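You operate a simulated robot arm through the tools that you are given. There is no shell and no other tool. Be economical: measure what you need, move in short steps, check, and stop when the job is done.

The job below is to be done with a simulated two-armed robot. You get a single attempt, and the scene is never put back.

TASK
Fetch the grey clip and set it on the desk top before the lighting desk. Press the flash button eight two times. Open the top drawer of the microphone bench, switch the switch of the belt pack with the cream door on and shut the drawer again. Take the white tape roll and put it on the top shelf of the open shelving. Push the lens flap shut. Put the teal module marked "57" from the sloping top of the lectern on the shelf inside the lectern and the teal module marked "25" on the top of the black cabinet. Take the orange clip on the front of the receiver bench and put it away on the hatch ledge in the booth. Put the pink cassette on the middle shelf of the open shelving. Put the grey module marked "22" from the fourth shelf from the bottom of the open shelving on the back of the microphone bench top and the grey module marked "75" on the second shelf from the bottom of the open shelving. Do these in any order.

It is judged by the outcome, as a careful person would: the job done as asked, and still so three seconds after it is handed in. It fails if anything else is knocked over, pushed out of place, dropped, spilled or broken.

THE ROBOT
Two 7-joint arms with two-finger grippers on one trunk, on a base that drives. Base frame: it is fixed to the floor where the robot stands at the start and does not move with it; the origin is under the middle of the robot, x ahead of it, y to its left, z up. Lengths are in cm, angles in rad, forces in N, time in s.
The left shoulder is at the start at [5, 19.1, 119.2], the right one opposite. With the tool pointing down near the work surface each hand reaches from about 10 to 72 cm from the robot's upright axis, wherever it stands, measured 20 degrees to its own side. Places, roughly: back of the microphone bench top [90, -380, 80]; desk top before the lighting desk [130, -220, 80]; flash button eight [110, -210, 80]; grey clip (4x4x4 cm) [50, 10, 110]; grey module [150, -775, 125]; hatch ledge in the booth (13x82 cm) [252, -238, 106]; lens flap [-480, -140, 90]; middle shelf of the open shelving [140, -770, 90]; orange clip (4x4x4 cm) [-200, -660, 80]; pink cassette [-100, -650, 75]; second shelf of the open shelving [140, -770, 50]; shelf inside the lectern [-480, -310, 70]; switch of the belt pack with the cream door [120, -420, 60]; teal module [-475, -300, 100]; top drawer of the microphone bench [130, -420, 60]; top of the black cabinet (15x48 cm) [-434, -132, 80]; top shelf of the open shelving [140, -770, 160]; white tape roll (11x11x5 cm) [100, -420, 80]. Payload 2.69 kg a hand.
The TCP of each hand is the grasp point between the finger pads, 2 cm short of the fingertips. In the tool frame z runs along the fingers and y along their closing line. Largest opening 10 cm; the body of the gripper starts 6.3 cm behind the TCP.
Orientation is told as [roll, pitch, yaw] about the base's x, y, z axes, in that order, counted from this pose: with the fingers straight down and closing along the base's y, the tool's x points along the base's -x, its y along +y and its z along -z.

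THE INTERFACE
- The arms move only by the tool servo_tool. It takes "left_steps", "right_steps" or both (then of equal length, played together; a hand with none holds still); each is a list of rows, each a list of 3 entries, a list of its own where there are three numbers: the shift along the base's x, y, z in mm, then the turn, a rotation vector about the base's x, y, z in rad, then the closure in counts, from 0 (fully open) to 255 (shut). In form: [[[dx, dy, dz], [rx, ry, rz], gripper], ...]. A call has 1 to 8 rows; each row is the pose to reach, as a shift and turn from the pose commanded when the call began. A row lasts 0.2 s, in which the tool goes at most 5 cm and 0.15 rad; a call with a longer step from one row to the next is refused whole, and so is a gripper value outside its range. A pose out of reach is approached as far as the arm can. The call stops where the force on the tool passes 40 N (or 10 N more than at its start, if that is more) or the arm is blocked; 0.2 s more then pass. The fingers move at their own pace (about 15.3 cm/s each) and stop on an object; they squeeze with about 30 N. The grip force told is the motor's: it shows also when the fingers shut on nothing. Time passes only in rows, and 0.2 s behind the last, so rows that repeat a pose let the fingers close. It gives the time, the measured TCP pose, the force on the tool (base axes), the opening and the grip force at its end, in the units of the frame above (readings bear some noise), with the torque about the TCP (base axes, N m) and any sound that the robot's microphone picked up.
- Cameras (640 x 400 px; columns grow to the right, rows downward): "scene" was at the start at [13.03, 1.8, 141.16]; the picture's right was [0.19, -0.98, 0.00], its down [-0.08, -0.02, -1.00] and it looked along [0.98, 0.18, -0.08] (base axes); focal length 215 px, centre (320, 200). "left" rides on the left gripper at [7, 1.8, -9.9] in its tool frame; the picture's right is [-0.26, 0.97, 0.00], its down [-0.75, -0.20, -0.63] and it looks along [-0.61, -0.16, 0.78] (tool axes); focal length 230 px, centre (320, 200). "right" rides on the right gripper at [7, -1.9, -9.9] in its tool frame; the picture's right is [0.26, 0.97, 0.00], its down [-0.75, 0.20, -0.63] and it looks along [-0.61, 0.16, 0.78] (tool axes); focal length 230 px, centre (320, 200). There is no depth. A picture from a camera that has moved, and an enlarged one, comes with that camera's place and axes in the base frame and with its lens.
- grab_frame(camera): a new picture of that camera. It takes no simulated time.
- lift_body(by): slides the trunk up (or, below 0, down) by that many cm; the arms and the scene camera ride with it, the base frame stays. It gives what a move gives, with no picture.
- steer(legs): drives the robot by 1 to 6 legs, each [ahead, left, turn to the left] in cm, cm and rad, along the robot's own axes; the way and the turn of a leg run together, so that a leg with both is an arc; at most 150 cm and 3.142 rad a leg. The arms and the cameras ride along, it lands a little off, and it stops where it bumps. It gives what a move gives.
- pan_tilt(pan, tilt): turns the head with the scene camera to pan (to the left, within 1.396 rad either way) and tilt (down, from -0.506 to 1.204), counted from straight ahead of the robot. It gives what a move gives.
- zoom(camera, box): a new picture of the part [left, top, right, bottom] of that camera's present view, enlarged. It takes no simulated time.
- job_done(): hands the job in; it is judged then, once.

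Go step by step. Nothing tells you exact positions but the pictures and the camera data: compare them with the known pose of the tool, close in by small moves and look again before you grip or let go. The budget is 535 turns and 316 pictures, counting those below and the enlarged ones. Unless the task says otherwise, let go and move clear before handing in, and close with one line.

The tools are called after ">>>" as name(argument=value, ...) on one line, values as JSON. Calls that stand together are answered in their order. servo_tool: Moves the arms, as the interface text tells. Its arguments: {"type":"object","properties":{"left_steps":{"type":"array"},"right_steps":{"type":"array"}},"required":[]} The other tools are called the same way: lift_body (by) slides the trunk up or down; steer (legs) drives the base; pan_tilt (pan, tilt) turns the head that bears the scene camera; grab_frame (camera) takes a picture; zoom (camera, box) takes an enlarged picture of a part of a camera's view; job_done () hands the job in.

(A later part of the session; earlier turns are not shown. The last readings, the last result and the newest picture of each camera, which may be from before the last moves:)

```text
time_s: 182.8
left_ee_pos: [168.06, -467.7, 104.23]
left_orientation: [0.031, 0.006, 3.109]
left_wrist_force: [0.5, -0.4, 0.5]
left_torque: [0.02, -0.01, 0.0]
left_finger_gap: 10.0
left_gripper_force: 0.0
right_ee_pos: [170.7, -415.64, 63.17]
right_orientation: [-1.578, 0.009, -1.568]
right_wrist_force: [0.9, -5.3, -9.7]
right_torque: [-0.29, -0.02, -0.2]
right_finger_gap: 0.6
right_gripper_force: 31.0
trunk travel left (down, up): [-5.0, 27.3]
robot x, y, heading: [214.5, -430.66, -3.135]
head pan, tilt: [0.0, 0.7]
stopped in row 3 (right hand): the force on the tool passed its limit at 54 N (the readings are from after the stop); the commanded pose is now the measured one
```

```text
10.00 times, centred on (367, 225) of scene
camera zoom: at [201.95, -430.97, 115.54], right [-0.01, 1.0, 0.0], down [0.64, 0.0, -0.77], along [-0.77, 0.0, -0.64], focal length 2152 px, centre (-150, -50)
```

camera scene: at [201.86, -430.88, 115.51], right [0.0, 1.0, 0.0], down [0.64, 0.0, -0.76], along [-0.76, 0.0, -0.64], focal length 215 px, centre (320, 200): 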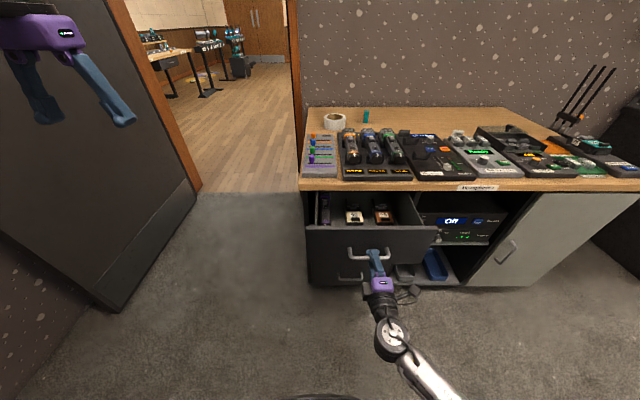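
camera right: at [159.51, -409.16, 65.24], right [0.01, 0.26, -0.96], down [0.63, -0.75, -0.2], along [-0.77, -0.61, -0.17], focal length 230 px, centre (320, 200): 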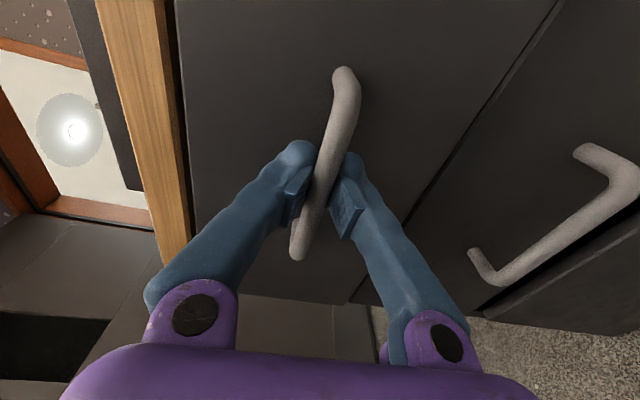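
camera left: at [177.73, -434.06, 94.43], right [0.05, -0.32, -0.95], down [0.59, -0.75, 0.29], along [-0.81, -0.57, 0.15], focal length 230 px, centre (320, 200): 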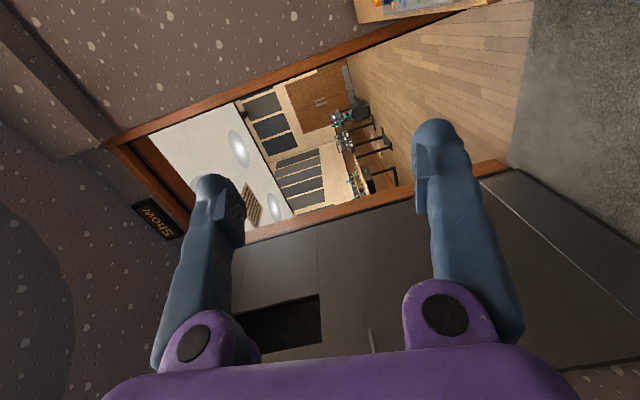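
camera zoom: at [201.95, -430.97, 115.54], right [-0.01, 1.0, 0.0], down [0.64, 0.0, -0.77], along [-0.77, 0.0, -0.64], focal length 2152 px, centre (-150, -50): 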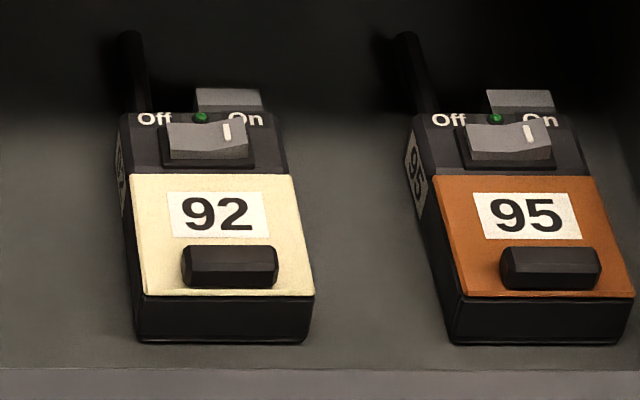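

Mark "I" (On) is on the right end of the rocker, at about [147, −416.6, 61], partly under the bench overhang. I'll release the handle and back off.

>>> servo_tool(right_steps=[[[0, 0, 0], [0, 0, 0], 128], [[0, 0, 0], [0, 0, 0], 128], [[20, 0, 0], [0, 0, 0], 128], [[45, 0, 0], [0, 0, 0], 128], [[50, 0, 45], [0, 0, 0], 128], [[50, 0, 90], [0, 0, 0], 128], [[50, 0, 135], [0, 0, 0], 128]])

>>> servo_tool(right_steps=[[[0, 0, 40], [-0.1238, -0.0502, -0.0502], 255], [[0, 0, 80], [-0.2476, -0.1004, -0.1004], 255], [[0, 0, 120], [-0.3714, -0.1506, -0.1506], 255], [[0, 0, 150], [-0.4952, -0.2008, -0.2008], 255], [[0, 0, 150], [-0.619, -0.251, -0.251], 255], [[0, 0, 150], [-0.7428, -0.3012, -0.3012], 255]])

>>> servo_tool(right_steps=[[[0, 0, 0], [-0.1238, -0.0502, -0.0502], 255], [[0, 0, 0], [-0.2476, -0.1004, -0.1004], 255], [[0, 0, 0], [-0.3714, -0.1506, -0.1506], 255], [[0, 0, 0], [-0.4952, -0.2008, -0.2008], 255], [[0, 0, 0], [-0.619, -0.251, -0.251], 255], [[0, 0, 0], [-0.7428, -0.3012, -0.3012], 255]])

>>> grab_frame(camera="right")

>>> grab_frame(camera="scene")

```text
time_s: 184.3
left_ee_pos: [167.96, -467.72, 104.19]
left_orientation: [0.03, 0.008, 3.109]
left_wrist_force: [-0.4, 0.7, 0.3]
left_torque: [-0.03, -0.02, -0.01]
left_finger_gap: 10.0
left_gripper_force: 0.1
right_ee_pos: [174.09, -410.36, 64.37]
right_orientation: [-1.444, 0.213, -1.647]
right_wrist_force: [0.9, -0.5, 0.1]
right_torque: [0.0, -0.05, 0.04]
right_finger_gap: 4.97
right_gripper_force: 0.0
trunk travel left (down, up): [-5.0, 27.3]
robot x, y, heading: [214.98, -430.91, -3.138]
head pan, tilt: [0.0, 0.7]
stopped in row 7 (right hand): the arm was blocked; the commanded pose is now the measured one
```

```text
time_s: 184.9
left_ee_pos: [168.13, -467.77, 104.23]
left_orientation: [0.031, 0.007, 3.108]
left_wrist_force: [-0.3, 0.1, 0.0]
left_torque: [-0.01, -0.01, 0.01]
left_finger_gap: 9.99
left_gripper_force: 0.1
right_ee_pos: [175.22, -408.42, 58.9]
right_orientation: [-1.158, 0.212, -1.7]
right_wrist_force: [-0.5, 0.6, -0.6]
right_torque: [0.0, 0.01, -0.02]
right_finger_gap: 0.0
right_gripper_force: 29.6
trunk travel left (down, up): [-5.0, 27.3]
robot x, y, heading: [213.98, -431.15, -3.133]
head pan, tilt: [0.0, 0.7]
stopped in row 2 (right hand): the arm was blocked; the commanded pose is now the measured one
```

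```text
time_s: 186.3
left_ee_pos: [167.96, -467.61, 104.13]
left_orientation: [0.029, 0.009, 3.108]
left_wrist_force: [-0.1, -0.1, 0.0]
left_torque: [-0.01, 0.04, -0.02]
left_finger_gap: 9.98
left_gripper_force: 0.0
right_ee_pos: [175.29, -408.52, 58.97]
right_orientation: [-0.646, -0.415, -2.075]
right_wrist_force: [-0.4, -0.6, 0.3]
right_torque: [-0.01, 0.01, -0.01]
right_finger_gap: 0.03
right_gripper_force: 29.4
trunk travel left (down, up): [-5.0, 27.3]
robot x, y, heading: [214.64, -430.77, -3.133]
head pan, tilt: [0.0, 0.7]
```

```text
231 pictures are left
camera right: at [184.11, -401.9, 64.45], right [0.68, -0.37, -0.64], down [0.22, -0.73, 0.65], along [-0.7, -0.58, -0.41], focal length 230 px, centre (320, 200)
```

right: 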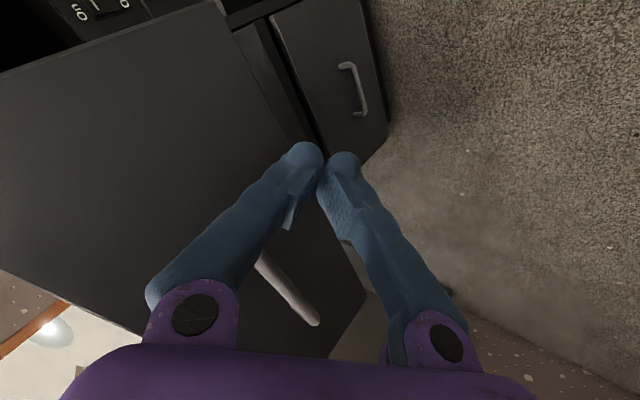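

```text
230 pictures are left
camera scene: at [201.96, -430.97, 115.53], right [-0.01, 1.0, 0.0], down [0.64, 0.0, -0.76], along [-0.76, 0.0, -0.64], focal length 215 px, centre (320, 200)
```

scene: 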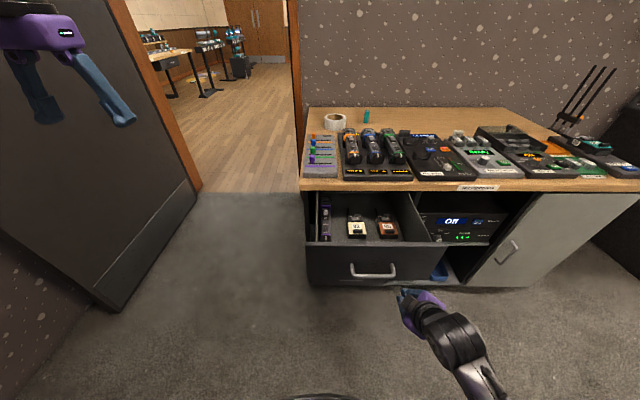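

The arm was cramped near the body. I'll move the right hand outward to the right and up before rotating further.

>>> servo_tool(right_steps=[[[0, 40, 0], [0, 0, 0], 255], [[0, 80, 10], [0, 0, 0], 255], [[-10, 120, 30], [0, 0, 0], 255], [[-20, 140, 70], [0, 0, 0], 255], [[-20, 150, 115], [0, 0, 0], 255], [[-20, 150, 160], [0, 0, 0], 255], [[-20, 150, 205], [0, 0, 0], 255], [[-20, 150, 250], [0, 0, 0], 255]])

>>> grab_frame(camera="scene")

```text
time_s: 188.1
left_ee_pos: [168.05, -467.64, 104.05]
left_orientation: [0.029, 0.01, 3.108]
left_wrist_force: [0.3, 0.1, -0.2]
left_torque: [-0.01, 0.0, 0.02]
left_finger_gap: 9.99
left_gripper_force: 0.0
right_ee_pos: [173.41, -393.56, 84.03]
right_orientation: [-0.645, -0.416, -2.073]
right_wrist_force: [0.2, 0.1, -0.3]
right_torque: [0.03, 0.02, -0.03]
right_finger_gap: 0.02
right_gripper_force: 29.4
trunk travel left (down, up): [-5.0, 27.3]
robot x, y, heading: [214.62, -431.18, -3.137]
head pan, tilt: [0.0, 0.7]
```

```text
229 pictures are left
camera scene: at [201.96, -430.99, 115.52], right [-0.01, 1.0, 0.0], down [0.64, 0.0, -0.76], along [-0.76, 0.0, -0.64], focal length 215 px, centre (320, 200)
```

scene: 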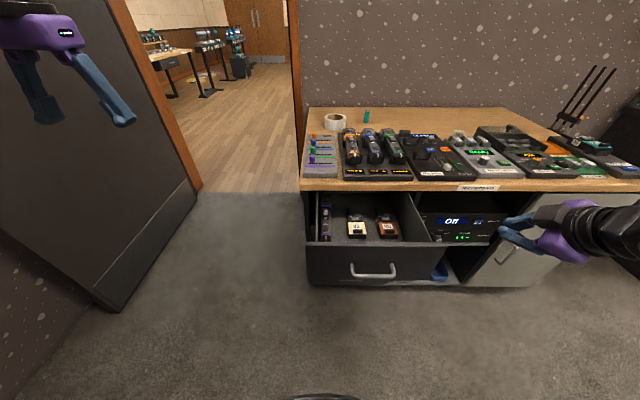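

Now orient the closed right fingers forward-down (0.8 rad) above the drawer.

>>> servo_tool(right_steps=[[[0, 0, 20], [-0.0937, 0.0069, -0.0944], 255], [[0, 0, 40], [-0.1873, 0.0137, -0.1889], 255], [[0, 0, 50], [-0.281, 0.0206, -0.2833], 255], [[-10, -40, 60], [-0.3746, 0.0274, -0.3777], 255], [[-20, -80, 60], [-0.4683, 0.0343, -0.4721], 255], [[-40, -120, 60], [-0.5619, 0.0411, -0.5666], 255], [[-60, -160, 60], [-0.6556, 0.048, -0.661], 255], [[-80, -200, 60], [-0.6556, 0.048, -0.661], 255]])

>>> grab_frame(camera="right")

>>> zoom(camera="scene", box=[290, 160, 450, 310])

```text
time_s: 189.9
left_ee_pos: [167.92, -467.74, 104.17]
left_orientation: [0.031, 0.008, 3.11]
left_wrist_force: [1.0, -0.6, -0.3]
left_torque: [0.01, -0.03, -0.02]
left_finger_gap: 10.02
left_gripper_force: 0.1
right_ee_pos: [165.36, -413.65, 89.86]
right_orientation: [-0.004, -0.796, 3.139]
right_wrist_force: [0.7, 0.2, 0.3]
right_torque: [0.0, -0.03, -0.02]
right_finger_gap: 0.0
right_gripper_force: 29.1
trunk travel left (down, up): [-5.0, 27.3]
robot x, y, heading: [214.62, -431.17, -3.134]
head pan, tilt: [0.0, 0.7]
```

```text
228 pictures are left
camera right: at [177.47, -411.85, 91.72], right [0.18, -0.97, -0.19], down [-0.07, -0.2, 0.98], along [-0.98, -0.16, -0.11], focal length 230 px, centre (320, 200)
```

right: 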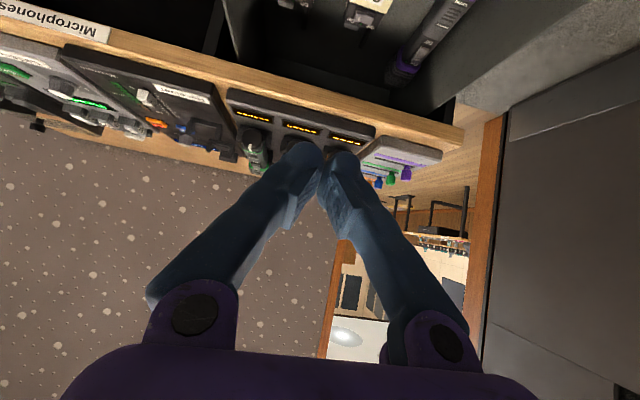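

```text
2.67 times, centred on (370, 235) of scene
camera zoom: at [201.95, -431.01, 115.53], right [-0.01, 1.0, 0.0], down [0.64, 0.0, -0.76], along [-0.76, 0.0, -0.64], focal length 574 px, centre (187, 107)
```

zoom: 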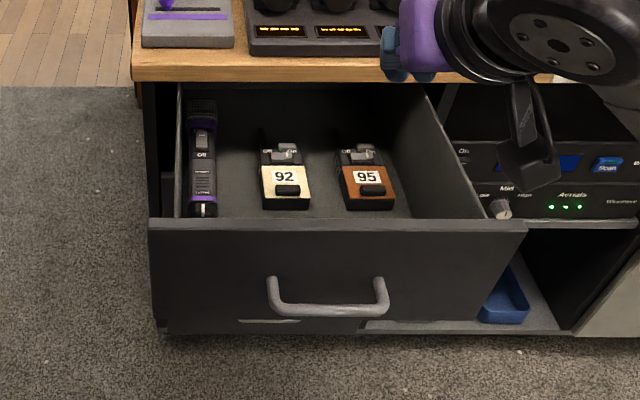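

Drawer front rises to z≈72.5, so I'll use a steeper tool (0.62 rad) and approach above the rocker's On end.

>>> servo_tool(right_steps=[[[0, -15, -20], [0, -0.09, 0], 255], [[-20, -30, -50], [0, -0.176, 0], 255], [[-50, -30, -90], [0, -0.176, 0], 255], [[-80, -30, -125], [0, -0.176, 0], 255], [[-110, -30, -160], [0, -0.176, 0], 255], [[-140, -30, -190], [0, -0.176, 0], 255]])

>>> grab_frame(camera="right")

>>> zoom(camera="scene", box=[320, 180, 420, 260])

```text
time_s: 191.3
left_ee_pos: [167.98, -467.75, 104.05]
left_orientation: [0.031, 0.009, 3.11]
left_wrist_force: [0.4, -0.2, -0.7]
left_torque: [0.0, -0.03, 0.02]
left_finger_gap: 10.0
left_gripper_force: 0.1
right_ee_pos: [151.41, -416.46, 70.61]
right_orientation: [-0.005, -0.621, -3.141]
right_wrist_force: [0.5, 0.4, -0.1]
right_torque: [-0.03, 0.01, 0.0]
right_finger_gap: 0.0
right_gripper_force: 29.5
trunk travel left (down, up): [-5.0, 27.3]
robot x, y, heading: [214.45, -431.08, -3.139]
head pan, tilt: [0.0, 0.7]
```

```text
226 pictures are left
camera right: at [162.93, -414.64, 74.7], right [0.21, -0.97, -0.15], down [-0.24, -0.2, 0.95], along [-0.95, -0.16, -0.28], focal length 230 px, centre (320, 200)
```

right: 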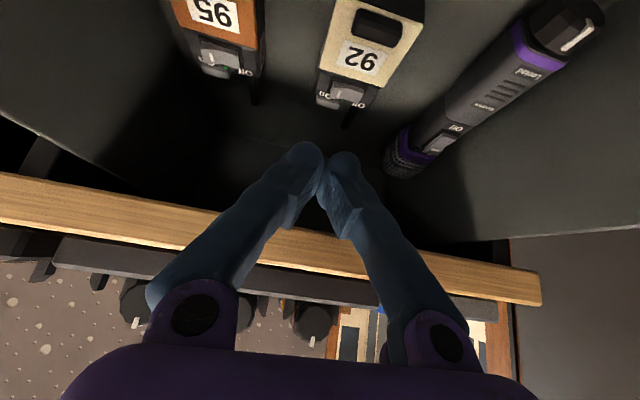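

```text
5.00 times, centred on (370, 220) of scene
camera zoom: at [201.94, -430.98, 115.53], right [-0.01, 1.0, 0.0], down [0.64, 0.0, -0.76], along [-0.76, 0.0, -0.64], focal length 1076 px, centre (70, 100)
```

zoom: 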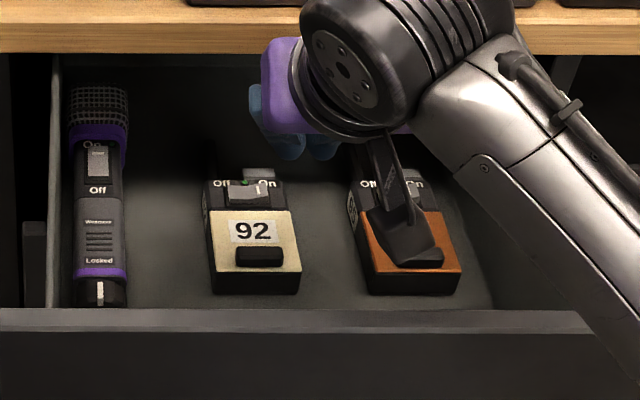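

>>> servo_tool(right_steps=[[[-20, -1, -20], [0, 0, 0], 255], [[-42, -2, -45], [0, 0, 0], 255], [[-42, -2, -58], [0, 0, 0], 255]])

>>> zoom(camera="right", box=[240, 60, 400, 160])

>>> zoom(camera="scene", box=[350, 195, 400, 235])

```text
time_s: 192.1
left_ee_pos: [168.01, -467.66, 104.15]
left_orientation: [0.029, 0.009, 3.109]
left_wrist_force: [0.1, -0.2, -0.7]
left_torque: [-0.01, 0.02, 0.01]
left_finger_gap: 10.01
left_gripper_force: 0.1
right_ee_pos: [147.18, -416.59, 64.89]
right_orientation: [0.0, -0.622, 3.142]
right_wrist_force: [0.8, -0.1, 0.3]
right_torque: [-0.01, 0.01, -0.01]
right_finger_gap: 0.0
right_gripper_force: 29.8
trunk travel left (down, up): [-5.0, 27.3]
robot x, y, heading: [214.36, -431.1, -3.136]
head pan, tilt: [0.0, 0.7]
```

```text
4.00 times, centred on (320, 110) of right
camera zoom: at [158.61, -414.8, 69.06], right [0.21, -0.97, -0.15], down [-0.24, -0.2, 0.95], along [-0.95, -0.16, -0.28], focal length 920 px, centre (320, 560)
```

zoom: 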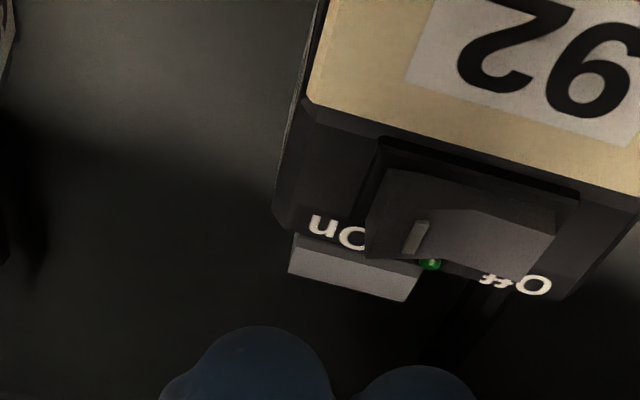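

```text
10.00 times, centred on (375, 215) of scene
camera zoom: at [201.96, -430.97, 115.53], right [-0.01, 1.0, 0.0], down [0.64, 0.0, -0.76], along [-0.76, 0.0, -0.64], focal length 2152 px, centre (-230, 50)
```

zoom: 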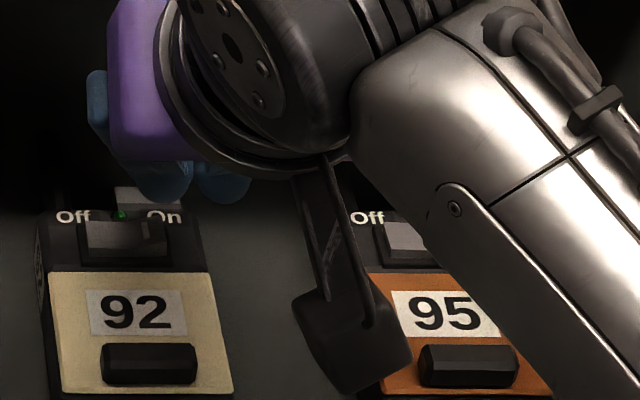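

Shift 6 mm toward the rocker and press down on its On end.

>>> servo_tool(right_steps=[[[0, -6, 0], [0, 0, 0], 255], [[0, -6, -10], [0, 0, 0], 255], [[0, -6, -15], [0, 0, 0], 255], [[0, -6, -20], [0, 0, 0], 255]])

>>> zoom(camera="scene", box=[350, 195, 400, 235])

```text
time_s: 193.1
left_ee_pos: [168.03, -467.6, 104.15]
left_orientation: [0.031, 0.008, 3.11]
left_wrist_force: [-0.6, -0.2, 0.5]
left_torque: [0.01, 0.01, 0.01]
left_finger_gap: 9.97
left_gripper_force: 0.0
right_ee_pos: [147.15, -417.26, 63.13]
right_orientation: [-0.004, -0.62, -3.142]
right_wrist_force: [0.6, 0.0, 0.0]
right_torque: [0.01, -0.02, 0.0]
right_finger_gap: 0.02
right_gripper_force: 29.7
trunk travel left (down, up): [-5.0, 27.3]
robot x, y, heading: [214.45, -431.1, -3.137]
head pan, tilt: [0.0, 0.7]
```

```text
10.00 times, centred on (375, 215) of scene
camera zoom: at [201.96, -430.97, 115.53], right [-0.01, 1.0, 0.0], down [0.64, 0.0, -0.76], along [-0.76, 0.0, -0.64], focal length 2152 px, centre (-230, 50)
```

zoom: 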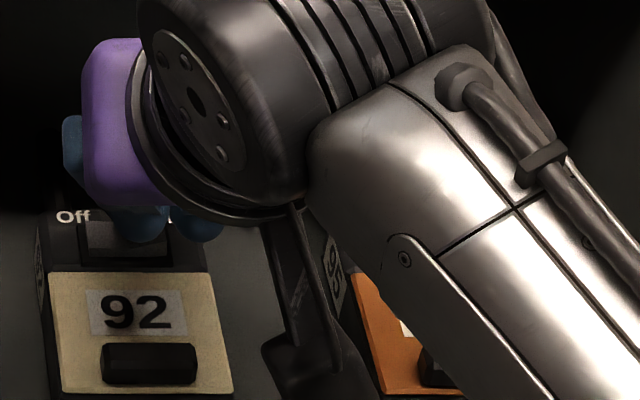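

>>> servo_tool(right_steps=[[[2, -3, -4], [0, 0, 0], 255], [[2, -3, -8], [0, 0, 0], 255], [[2, -3, -12], [0, 0, 0], 255]])

>>> zoom(camera="right", box=[240, 60, 400, 160])

```text
time_s: 193.9
left_ee_pos: [168.09, -467.78, 104.18]
left_orientation: [0.03, 0.007, 3.111]
left_wrist_force: [0.3, 0.9, 0.4]
left_torque: [-0.05, 0.0, 0.01]
left_finger_gap: 10.01
left_gripper_force: 0.1
right_ee_pos: [147.11, -417.63, 61.89]
right_orientation: [-0.003, -0.622, 3.142]
right_wrist_force: [0.8, -0.4, -0.3]
right_torque: [0.04, 0.04, -0.01]
right_finger_gap: 0.0
right_gripper_force: 29.1
trunk travel left (down, up): [-5.0, 27.3]
robot x, y, heading: [214.52, -430.85, -3.136]
head pan, tilt: [0.0, 0.7]
```

```text
4.00 times, centred on (320, 110) of right
camera zoom: at [158.73, -415.75, 65.92], right [0.21, -0.97, -0.15], down [-0.24, -0.2, 0.95], along [-0.95, -0.16, -0.28], focal length 920 px, centre (320, 560)
```

zoom: 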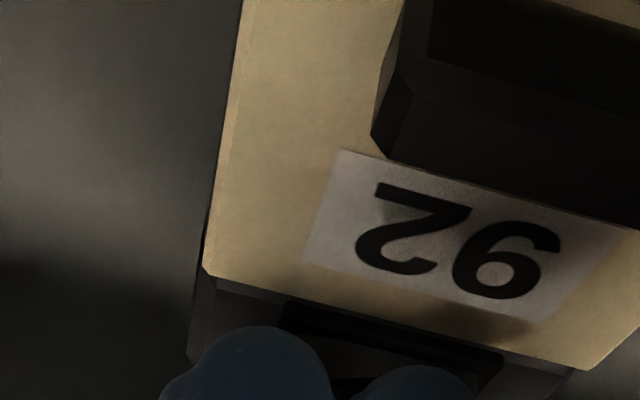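

>>> servo_tool(right_steps=[[[0, 0, -3], [0, 0, 0], 255], [[0, 0, -6], [0, 0, 0], 255], [[0, 0, -9], [0, 0, 0], 255]])

>>> zoom(camera="scene", box=[350, 195, 400, 235])

```text
time_s: 194.7
left_ee_pos: [167.94, -467.7, 104.23]
left_orientation: [0.029, 0.008, 3.111]
left_wrist_force: [-0.2, 0.4, -0.3]
left_torque: [0.0, -0.02, 0.01]
left_finger_gap: 10.03
left_gripper_force: 0.0
right_ee_pos: [147.15, -417.49, 61.07]
right_orientation: [-0.003, -0.621, 3.141]
right_wrist_force: [-0.4, 0.3, 0.9]
right_torque: [0.01, -0.01, 0.01]
right_finger_gap: 0.0
right_gripper_force: 29.8
trunk travel left (down, up): [-5.0, 27.3]
robot x, y, heading: [214.58, -431.11, -3.136]
head pan, tilt: [0.0, 0.7]
```

```text
10.00 times, centred on (375, 215) of scene
camera zoom: at [201.97, -430.97, 115.53], right [-0.01, 1.0, 0.0], down [0.64, 0.0, -0.76], along [-0.76, 0.0, -0.64], focal length 2152 px, centre (-230, 50)
```

zoom: 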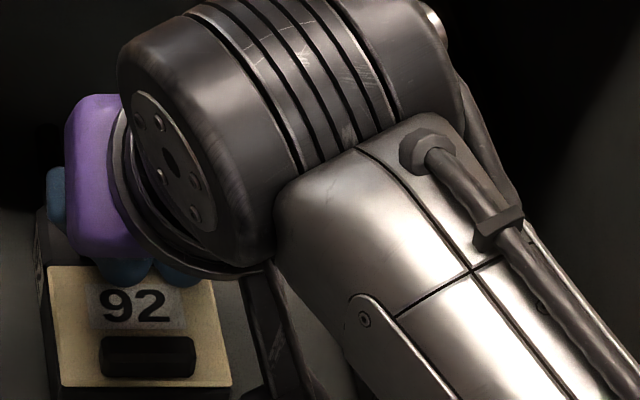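

>>> servo_tool(right_steps=[[[-3, 0, -3], [0, 0, 0], 255], [[-3, 0, -6], [0, 0, 0], 255], [[-3, 0, -9], [0, 0, 0], 255]])

```text
time_s: 195.5
left_ee_pos: [168.15, -467.68, 104.3]
left_orientation: [0.032, 0.005, 3.11]
left_wrist_force: [0.1, 0.6, -0.4]
left_torque: [0.01, 0.01, -0.02]
left_finger_gap: 10.01
left_gripper_force: 0.1
right_ee_pos: [146.81, -417.56, 60.84]
right_orientation: [-0.001, -0.633, -3.142]
right_wrist_force: [0.7, 0.7, 20.9]
right_torque: [-0.04, 0.0, -0.02]
right_finger_gap: 0.62
right_gripper_force: 29.4
trunk travel left (down, up): [-5.0, 27.3]
robot x, y, heading: [214.16, -430.87, -3.137]
head pan, tilt: [0.0, 0.7]
```

Contact with 21 N but no click. Lift and look at the rocker state.

>>> servo_tool(right_steps=[[[0, 0, 20], [0, 0, 0], 255], [[5, 25, 45], [0, 0, 0], 255], [[20, 60, 65], [0, 0, 0], 255]])

>>> zoom(camera="scene", box=[345, 195, 395, 235])

>>> zoom(camera="right", box=[280, 40, 440, 140])

```text
time_s: 196.3
left_ee_pos: [167.95, -467.71, 104.02]
left_orientation: [0.031, 0.006, 3.11]
left_wrist_force: [-0.2, 0.9, -0.2]
left_torque: [-0.01, 0.02, -0.02]
left_finger_gap: 9.98
left_gripper_force: 0.0
right_ee_pos: [148.91, -411.47, 66.67]
right_orientation: [-0.004, -0.618, -3.14]
right_wrist_force: [0.6, -1.0, -0.2]
right_torque: [-0.03, -0.01, 0.02]
right_finger_gap: 0.01
right_gripper_force: 29.7
trunk travel left (down, up): [-5.0, 27.3]
robot x, y, heading: [214.61, -430.74, -3.138]
head pan, tilt: [0.0, 0.7]
```

```text
10.00 times, centred on (370, 215) of scene
camera zoom: at [201.98, -430.95, 115.53], right [-0.01, 1.0, 0.0], down [0.64, 0.0, -0.77], along [-0.77, 0.0, -0.64], focal length 2152 px, centre (-180, 50)
```

zoom: 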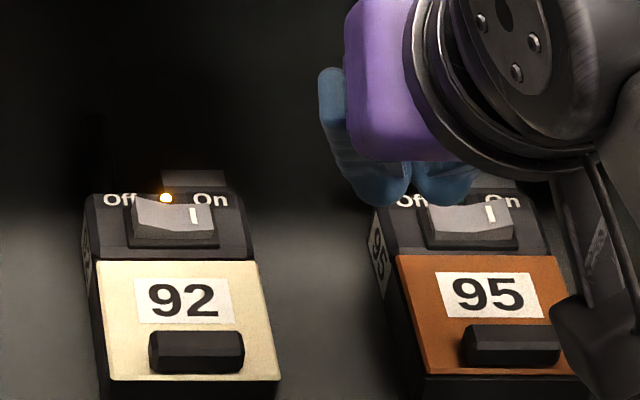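

```text
4.00 times, centred on (360, 90) of right
camera zoom: at [160.45, -409.62, 70.8], right [0.21, -0.97, -0.15], down [-0.25, -0.2, 0.95], along [-0.95, -0.16, -0.28], focal length 920 px, centre (160, 640)
```

zoom: 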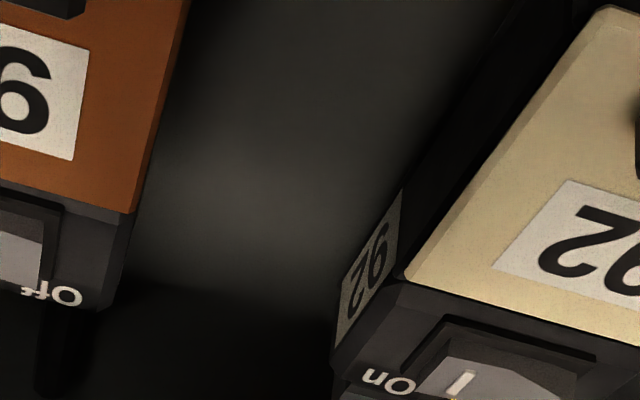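

The LED on pack 92 is lit: switched on. Now lift the hand out of the drawer, back the base a little, and prepare to push the drawer shut.

>>> servo_tool(right_steps=[[[30, 0, 35], [0, 0, 0], 255], [[65, 0, 70], [0, 0, 0], 255], [[100, 0, 105], [0, 0, 0], 255], [[130, -10, 140], [0, 0, 0], 255], [[160, -20, 170], [0, 0, 0], 255], [[165, -30, 210], [0, 0, 0], 255]])

>>> steer(legs=[[-12, 0, 0]])

>>> servo_tool(right_steps=[[[0, 0, -40], [0, 0.12, 0], 255], [[0, 0, -85], [0, 0.25, 0], 255], [[0, 0, -130], [0, 0.38, 0], 255], [[0, 0, -175], [0, 0.38, 0], 255], [[0, 0, -195], [0, 0.38, 0], 255]])

>>> grab_frame(camera="scene")

```text
time_s: 197.7
left_ee_pos: [168.09, -467.79, 104.09]
left_orientation: [0.03, 0.008, 3.111]
left_wrist_force: [0.0, -0.1, 0.1]
left_torque: [0.0, 0.0, -0.01]
left_finger_gap: 9.99
left_gripper_force: 0.0
right_ee_pos: [165.46, -414.52, 87.66]
right_orientation: [-0.006, -0.621, -3.141]
right_wrist_force: [-0.1, 0.8, 0.2]
right_torque: [-0.01, 0.0, -0.02]
right_finger_gap: 0.01
right_gripper_force: 29.1
trunk travel left (down, up): [-5.0, 27.3]
robot x, y, heading: [214.51, -430.92, -3.138]
head pan, tilt: [0.0, 0.7]
```

```text
time_s: 198.8
left_ee_pos: [176.01, -467.51, 104.3]
left_orientation: [0.027, 0.007, 3.109]
left_wrist_force: [0.5, 0.5, -0.9]
left_torque: [0.0, 0.03, 0.01]
left_finger_gap: 9.98
left_gripper_force: 0.0
right_ee_pos: [173.39, -414.46, 87.65]
right_orientation: [-0.005, -0.621, -3.14]
right_wrist_force: [-0.3, 0.0, -0.9]
right_torque: [0.0, -0.03, 0.04]
right_finger_gap: 0.0
right_gripper_force: 29.7
trunk travel left (down, up): [-5.0, 27.3]
robot x, y, heading: [222.67, -430.82, -3.141]
head pan, tilt: [0.0, 0.7]
stopped in leg 1: the robot was blocked; the commanded pose is now the measured one
```

```text
time_s: 200.1
left_ee_pos: [176.03, -467.54, 104.24]
left_orientation: [0.032, 0.005, 3.11]
left_wrist_force: [0.2, -0.1, 0.3]
left_torque: [-0.01, 0.01, -0.02]
left_finger_gap: 10.01
left_gripper_force: 0.1
right_ee_pos: [173.55, -414.42, 68.13]
right_orientation: [-0.004, -1.004, -3.137]
right_wrist_force: [-0.6, 0.5, 0.8]
right_torque: [-0.02, 0.0, 0.0]
right_finger_gap: 0.01
right_gripper_force: 29.5
trunk travel left (down, up): [-5.0, 27.3]
robot x, y, heading: [222.37, -430.93, -3.137]
head pan, tilt: [0.0, 0.7]
```

```text
217 pictures are left
camera scene: at [209.97, -430.92, 115.53], right [-0.01, 1.0, 0.0], down [0.64, 0.0, -0.76], along [-0.76, 0.0, -0.64], focal length 215 px, centre (320, 200)
```

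scene: 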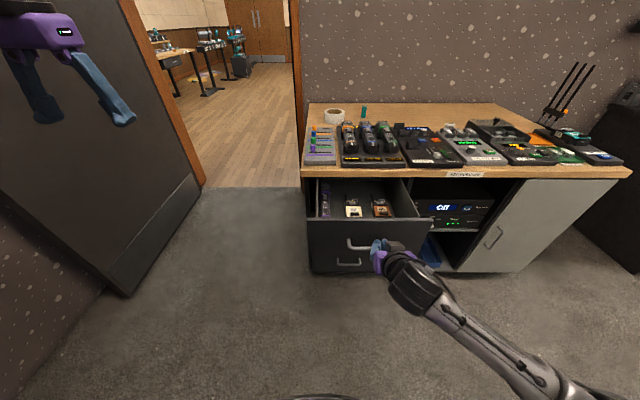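

Hand is in front of the drawer. Push it shut.

>>> servo_tool(right_steps=[[[-35, 0, 0], [0, 0, 0], 255], [[-70, 0, 0], [0, 0, 0], 255], [[-105, 0, 0], [0, 0, 0], 255], [[-140, 0, 0], [0, 0, 0], 255], [[-175, 0, 0], [0, 0, 0], 255], [[-205, 0, 0], [0, 0, 0], 255], [[-230, 0, 0], [0, 0, 0], 255], [[-255, 0, 0], [0, 0, 0], 255]])

>>> grab_frame(camera="scene")

```text
time_s: 201.8
left_ee_pos: [176.07, -467.63, 104.24]
left_orientation: [0.028, 0.006, 3.109]
left_wrist_force: [-1.0, -0.4, 0.2]
left_torque: [0.02, 0.02, -0.01]
left_finger_gap: 10.0
left_gripper_force: 0.1
right_ee_pos: [147.84, -414.43, 68.13]
right_orientation: [-0.003, -1.003, -3.14]
right_wrist_force: [-0.1, -0.6, 0.0]
right_torque: [0.03, 0.02, 0.02]
right_finger_gap: 0.02
right_gripper_force: 29.5
trunk travel left (down, up): [-5.0, 27.3]
robot x, y, heading: [222.27, -430.89, -3.133]
head pan, tilt: [0.0, 0.7]
```

```text
216 pictures are left
camera scene: at [209.97, -430.93, 115.52], right [-0.01, 1.0, 0.0], down [0.64, 0.0, -0.76], along [-0.76, 0.0, -0.64], focal length 215 px, centre (320, 200)
```

scene: 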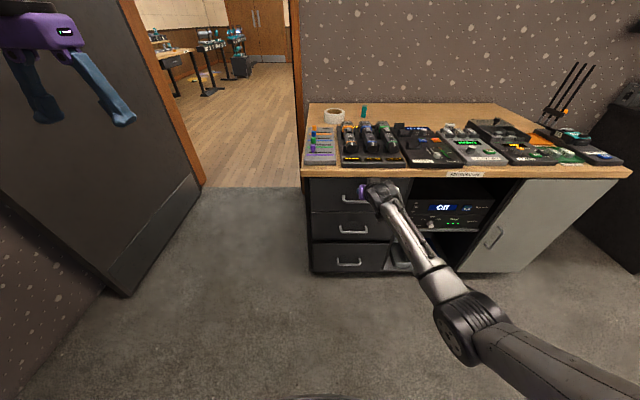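

>>> servo_tool(right_steps=[[[-8, 0, 0], [0, 0, 0], 255], [[-16, 0, 0], [0, 0, 0], 255], [[-24, 0, 0], [0, 0, 0], 255]])

>>> zoom(camera="scene", box=[290, 150, 450, 290])

```text
time_s: 202.4
left_ee_pos: [176.29, -467.49, 104.34]
left_orientation: [0.027, 0.003, 3.109]
left_wrist_force: [0.3, -0.3, -0.3]
left_torque: [0.02, 0.03, 0.04]
left_finger_gap: 10.0
left_gripper_force: 0.1
right_ee_pos: [147.35, -414.61, 68.08]
right_orientation: [-0.005, -0.996, -3.142]
right_wrist_force: [34.5, 2.6, 13.7]
right_torque: [0.02, 0.31, -0.05]
right_finger_gap: 0.6
right_gripper_force: 29.0
trunk travel left (down, up): [-5.0, 27.3]
robot x, y, heading: [222.29, -430.78, -3.14]
head pan, tilt: [0.0, 0.7]
stopped in row 2 (right hand): the force on the tool passed its limit at 55 N (the readings are from after the stop); the commanded pose is now the measured one
```

```text
2.86 times, centred on (370, 220) of scene
camera zoom: at [210.3, -430.87, 115.61], right [0.0, 1.0, 0.0], down [0.64, 0.0, -0.77], along [-0.77, 0.0, -0.64], focal length 615 px, centre (177, 143)
```

zoom: 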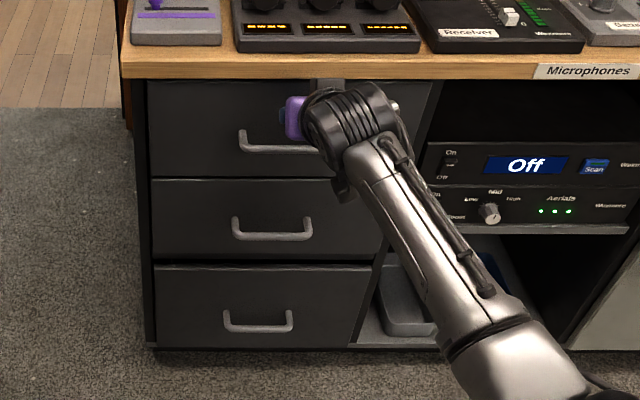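

Drawer shut flush. Withdraw the right hand, raise it and make it vertical.

>>> servo_tool(right_steps=[[[40, 0, 0], [0, 0, 0], 200], [[85, 0, 0], [0, -0.13, 0], 100], [[120, 0, 30], [0, -0.26, 0], 0], [[130, 0, 75], [0, -0.39, 0], 0], [[130, 0, 120], [0, -0.52, 0], 0], [[130, 0, 165], [0, -0.65, 0], 0], [[130, 0, 210], [0, -0.78, 0], 0], [[130, 0, 255], [0, -0.9, 0], 0]])

>>> servo_tool(right_steps=[[[0, 20, 45], [0, -0.1, 0], 0], [[0, 30, 90], [0, -0.1, 0], 0], [[0, 30, 135], [0, -0.1, 0], 0]])

>>> grab_frame(camera="scene")

```text
time_s: 204.2
left_ee_pos: [176.1, -467.79, 104.3]
left_orientation: [0.028, 0.006, 3.109]
left_wrist_force: [0.7, -0.3, 0.0]
left_torque: [0.04, 0.0, 0.0]
left_finger_gap: 9.98
left_gripper_force: 0.0
right_ee_pos: [156.73, -414.25, 93.31]
right_orientation: [-0.005, -0.087, -3.138]
right_wrist_force: [-0.5, 0.1, 0.0]
right_torque: [-0.01, -0.01, 0.02]
right_finger_gap: 10.01
right_gripper_force: 0.1
right hand out of reach, approached as far as the arm can: row 7, 8
trunk travel left (down, up): [-5.0, 27.3]
robot x, y, heading: [222.36, -431.08, -3.138]
head pan, tilt: [0.0, 0.7]
```

```text
time_s: 205.0
left_ee_pos: [175.96, -467.56, 104.31]
left_orientation: [0.03, 0.008, 3.109]
left_wrist_force: [-0.5, 0.5, 0.5]
left_torque: [-0.02, -0.02, 0.03]
left_finger_gap: 9.99
left_gripper_force: 0.1
right_ee_pos: [157.41, -411.29, 102.96]
right_orientation: [-0.005, 0.001, -3.139]
right_wrist_force: [0.0, 0.4, 0.1]
right_torque: [-0.06, -0.06, -0.02]
right_finger_gap: 9.99
right_gripper_force: 0.0
right hand out of reach, approached as far as the arm can: row 2, 3
trunk travel left (down, up): [-5.0, 27.3]
robot x, y, heading: [222.39, -430.84, -3.136]
head pan, tilt: [0.0, 0.7]
```

```text
214 pictures are left
camera scene: at [209.93, -430.87, 115.52], right [0.0, 1.0, 0.0], down [0.64, 0.0, -0.76], along [-0.76, 0.0, -0.64], focal length 215 px, centre (320, 200)
```

scene: 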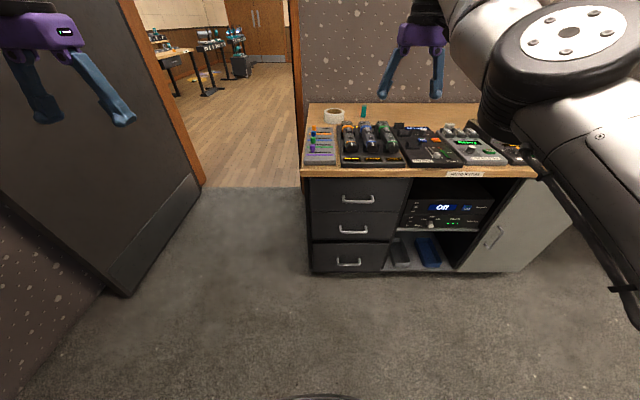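

Drive around to stand off the bench's end, turned toward the tape roll.

>>> steer(legs=[[24, 48, 0], [0, 0, -0.75], [27, 24.5, 0], [27, 24.5, 0]])

>>> grab_frame(camera="scene")

>>> grab_frame(camera="right")

```text
time_s: 216.3
left_ee_pos: [67.2, -471.65, 104.24]
left_orientation: [0.03, 0.006, 2.346]
left_wrist_force: [0.2, -0.5, -0.3]
left_torque: [0.0, -0.02, -0.01]
left_finger_gap: 10.0
left_gripper_force: 0.1
right_ee_pos: [92.58, -418.05, 103.09]
right_orientation: [-0.002, 0.002, 2.381]
right_wrist_force: [0.0, 0.1, 1.1]
right_torque: [0.0, -0.01, 0.02]
right_finger_gap: 9.98
right_gripper_force: 0.1
trunk travel left (down, up): [-5.0, 27.3]
robot x, y, heading: [125.88, -476.84, 2.387]
head pan, tilt: [0.0, 0.7]
```

```text
213 pictures are left
camera scene: at [116.98, -468.45, 115.53], right [0.69, 0.73, 0.0], down [0.47, -0.44, -0.76], along [-0.56, 0.53, -0.64], focal length 215 px, centre (320, 200)
```

scene: 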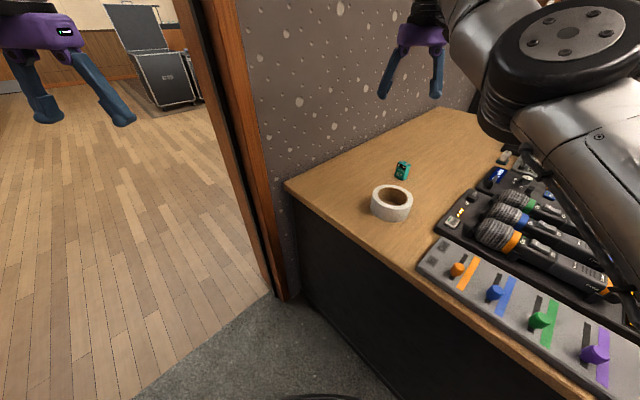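

```text
212 pictures are left
camera right: at [98.97, -421.48, 113.0], right [-0.48, -0.88, 0.0], down [-0.68, 0.37, 0.63], along [-0.55, 0.3, -0.78], focal length 230 px, centre (320, 200)
```

right: 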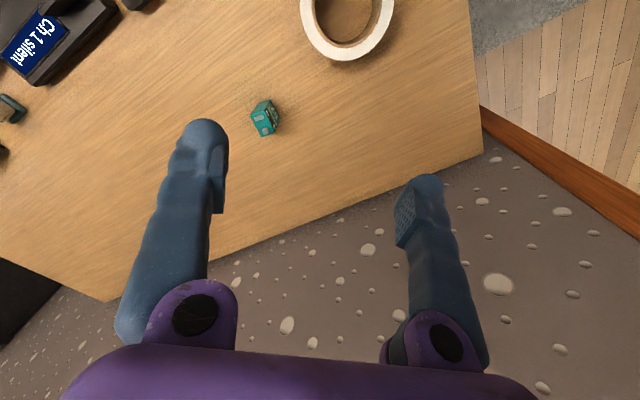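

Tape roll centre ≈[98.5,−426], top z≈82. I'll pitch the right hand forward 0.7 and hover over the ring's right wall.

>>> servo_tool(right_steps=[[[18, -9, -10], [0.096, 0.101, 0], 0], [[36, -18, -20], [0.193, 0.203, 0], 0], [[55, -28, -30], [0.289, 0.304, 0], 0], [[73, -38, -50], [0.386, 0.406, 0], 0], [[91, -47, -80], [0.482, 0.507, 0], 0]])

>>> zoom(camera="right", box=[160, 0, 480, 200])

>>> zoom(camera="scene", box=[330, 120, 490, 240])

```text
time_s: 217.5
left_ee_pos: [67.3, -471.49, 104.31]
left_orientation: [0.028, 0.004, 2.345]
left_wrist_force: [0.8, 0.8, 0.1]
left_torque: [0.03, 0.01, 0.02]
left_finger_gap: 9.99
left_gripper_force: 0.1
right_ee_pos: [102.63, -419.87, 93.33]
right_orientation: [-0.003, -0.704, 2.382]
right_wrist_force: [0.3, -0.5, 0.1]
right_torque: [-0.02, 0.07, 0.06]
right_finger_gap: 9.99
right_gripper_force: 0.2
right hand out of reach, approached as far as the arm can: row 1, 2, 3, 4, 5
trunk travel left (down, up): [-5.0, 27.3]
robot x, y, heading: [125.98, -476.78, 2.385]
head pan, tilt: [0.0, 0.7]
```

```text
2.00 times, centred on (320, 100) of right
camera zoom: at [112.44, -426.55, 96.44], right [-0.52, -0.83, -0.17], down [-0.26, -0.03, 0.96], along [-0.81, 0.55, -0.2], focal length 460 px, centre (320, 400)
```

zoom: 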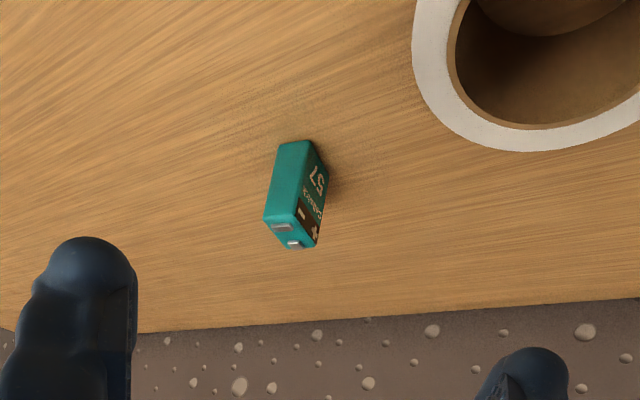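

```text
3.33 times, centred on (410, 180) of scene
camera zoom: at [117.1, -468.41, 115.55], right [0.69, 0.73, 0.0], down [0.47, -0.44, -0.77], along [-0.56, 0.53, -0.64], focal length 717 px, centre (20, 267)
```

zoom: 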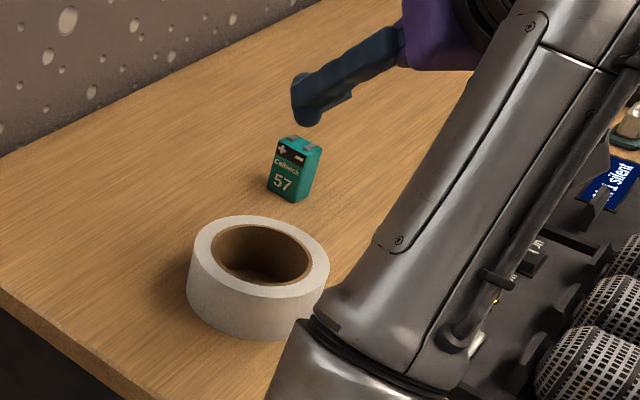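

The pitched hand needs more distance; back the base 15 cm straight back, then go to the ring's right wall.

>>> steer(legs=[[-15, 2.5, 0]])

>>> grab_frame(camera="right")

```text
time_s: 218.9
left_ee_pos: [76.74, -483.9, 104.31]
left_orientation: [0.031, 0.006, 2.347]
left_wrist_force: [0.1, 0.3, 0.5]
left_torque: [-0.02, 0.03, 0.0]
left_finger_gap: 10.01
left_gripper_force: 0.1
right_ee_pos: [112.06, -431.94, 93.29]
right_orientation: [-0.005, -0.702, 2.38]
right_wrist_force: [0.3, 0.2, -0.4]
right_torque: [-0.04, -0.01, -0.03]
right_finger_gap: 10.03
right_gripper_force: 0.0
trunk travel left (down, up): [-5.0, 27.3]
robot x, y, heading: [135.84, -489.24, 2.385]
head pan, tilt: [0.0, 0.7]
```

```text
209 pictures are left
camera right: at [121.85, -438.83, 96.45], right [-0.53, -0.83, -0.17], down [-0.26, -0.03, 0.96], along [-0.81, 0.55, -0.2], focal length 230 px, centre (320, 200)
```

right: 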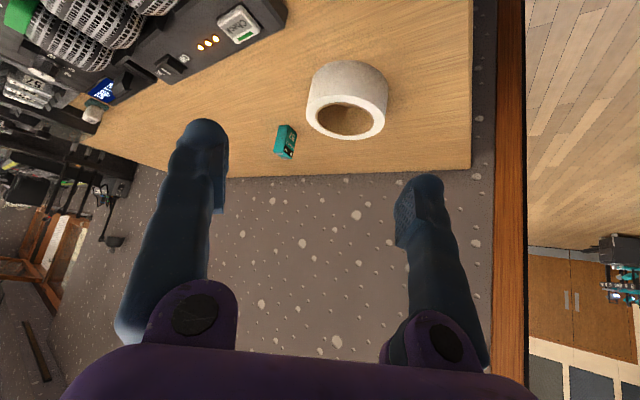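

Refined: ring centre ≈[98.3,−424.7], top z≈80. Move to hover over its right wall.

>>> servo_tool(right_steps=[[[-30, 30, 0], [0, 0, 0], 0], [[-60, 60, 0], [0, 0, 0], 0], [[-90, 90, -20], [0, 0, 0], 0], [[-105, 106, -50], [0, 0, 0], 0], [[-105, 106, -75], [0, 0, 0], 0]])

>>> grab_frame(camera="right")

>>> zoom(camera="scene", box=[330, 120, 490, 240])

```text
time_s: 220.1
left_ee_pos: [76.7, -484.0, 104.24]
left_orientation: [0.03, 0.006, 2.345]
left_wrist_force: [0.5, 0.2, 0.8]
left_torque: [0.0, -0.03, 0.0]
left_finger_gap: 10.0
left_gripper_force: 0.1
right_ee_pos: [101.61, -421.34, 85.79]
right_orientation: [-0.005, -0.702, 2.38]
right_wrist_force: [-0.3, 0.1, -0.2]
right_torque: [0.0, 0.02, 0.0]
right_finger_gap: 10.01
right_gripper_force: 0.0
trunk travel left (down, up): [-5.0, 27.3]
robot x, y, heading: [135.28, -489.04, 2.388]
head pan, tilt: [0.0, 0.7]
```

```text
208 pictures are left
camera right: at [111.46, -428.22, 88.87], right [-0.53, -0.83, -0.17], down [-0.26, -0.03, 0.96], along [-0.81, 0.55, -0.2], focal length 230 px, centre (320, 200)
```

right: 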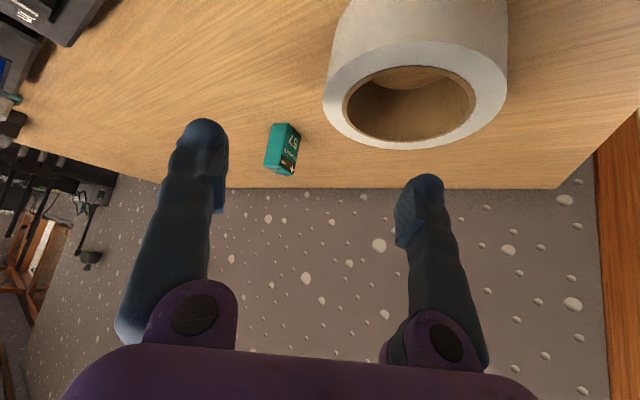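

```text
3.33 times, centred on (410, 180) of scene
camera zoom: at [126.42, -480.71, 115.53], right [0.69, 0.73, 0.0], down [0.47, -0.44, -0.76], along [-0.56, 0.53, -0.64], focal length 717 px, centre (20, 267)
```

zoom: 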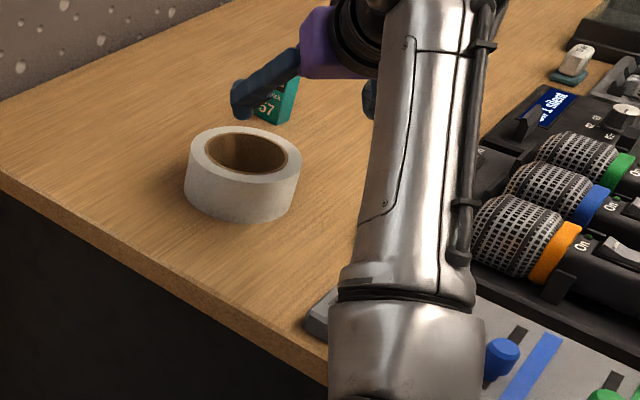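

Aligned: inner finger over the hole. Descend straight and grip.

>>> servo_tool(right_steps=[[[8, -3, -25], [0, 0, 0], 0], [[8, -3, -55], [0, 0, 0], 0], [[8, -3, -75], [0, 0, 0], 0], [[8, -3, -79], [0, 0, 0], 0]])

>>> grab_frame(camera="right")

```text
time_s: 221.1
left_ee_pos: [76.69, -483.86, 104.37]
left_orientation: [0.029, 0.005, 2.346]
left_wrist_force: [0.4, -0.1, 0.3]
left_torque: [0.01, -0.01, -0.01]
left_finger_gap: 10.01
left_gripper_force: 0.2
right_ee_pos: [102.3, -421.68, 78.23]
right_orientation: [-0.004, -0.709, 2.377]
right_wrist_force: [-1.1, 6.6, 13.8]
right_torque: [-0.91, 0.24, -0.2]
right_finger_gap: 9.97
right_gripper_force: 0.0
trunk travel left (down, up): [-5.0, 27.3]
robot x, y, heading: [135.92, -489.21, 2.387]
head pan, tilt: [0.0, 0.7]
```

```text
206 pictures are left
camera right: at [112.14, -428.5, 81.27], right [-0.53, -0.83, -0.17], down [-0.25, -0.04, 0.97], along [-0.81, 0.56, -0.19], focal length 230 px, centre (320, 200)
```

right: 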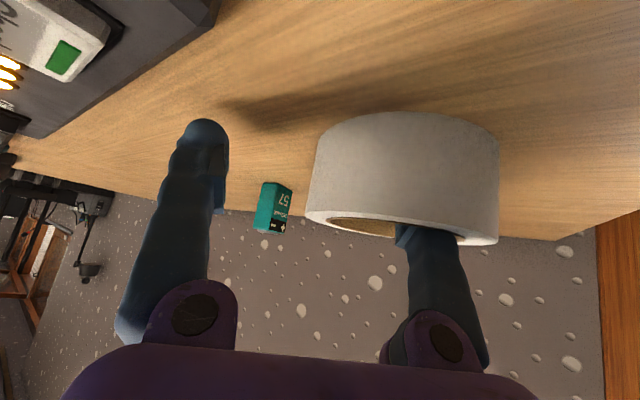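

>>> servo_tool(right_steps=[[[0, 0, 3], [0, 0, 0], 120], [[0, 0, 3], [0, 0, 0], 255], [[0, 0, 3], [0, 0, 0], 255], [[0, 0, 3], [0, 0, 0], 255], [[0, 0, 30], [0, 0, 0], 255], [[0, 0, 70], [0, 0, 0], 255]])

>>> grab_frame(camera="right")

>>> grab_frame(camera="scene")

```text
time_s: 222.5
left_ee_pos: [76.54, -483.86, 104.29]
left_orientation: [0.032, 0.006, 2.347]
left_wrist_force: [0.3, -0.3, -0.5]
left_torque: [0.03, 0.0, 0.01]
left_finger_gap: 9.99
left_gripper_force: 0.1
right_ee_pos: [102.22, -421.79, 84.71]
right_orientation: [-0.004, -0.701, 2.38]
right_wrist_force: [-0.2, 0.5, -2.2]
right_torque: [0.06, -0.05, 0.01]
right_finger_gap: 1.76
right_gripper_force: 29.5
trunk travel left (down, up): [-5.0, 27.3]
robot x, y, heading: [135.64, -489.41, 2.387]
head pan, tilt: [0.0, 0.7]
```

```text
205 pictures are left
camera right: at [112.1, -428.56, 87.87], right [-0.53, -0.83, -0.17], down [-0.26, -0.03, 0.96], along [-0.81, 0.55, -0.2], focal length 230 px, centre (320, 200)
```

right: 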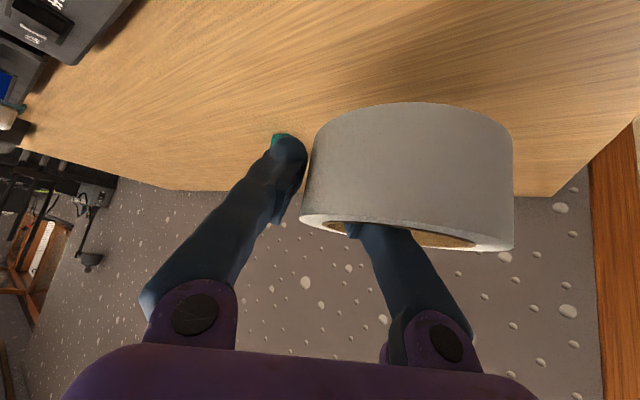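

```text
204 pictures are left
camera scene: at [126.42, -480.72, 115.53], right [0.69, 0.73, 0.0], down [0.47, -0.44, -0.77], along [-0.56, 0.53, -0.64], focal length 215 px, centre (320, 200)
```

scene: 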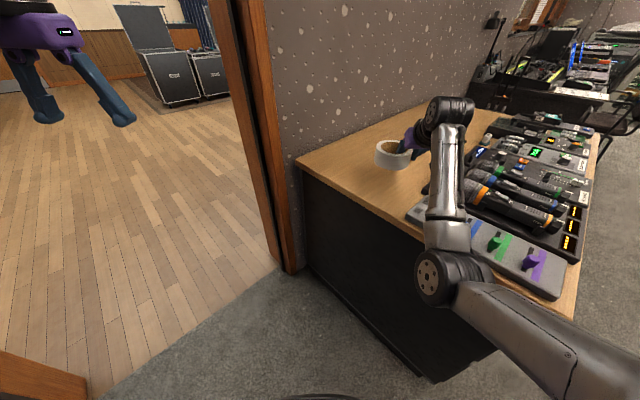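

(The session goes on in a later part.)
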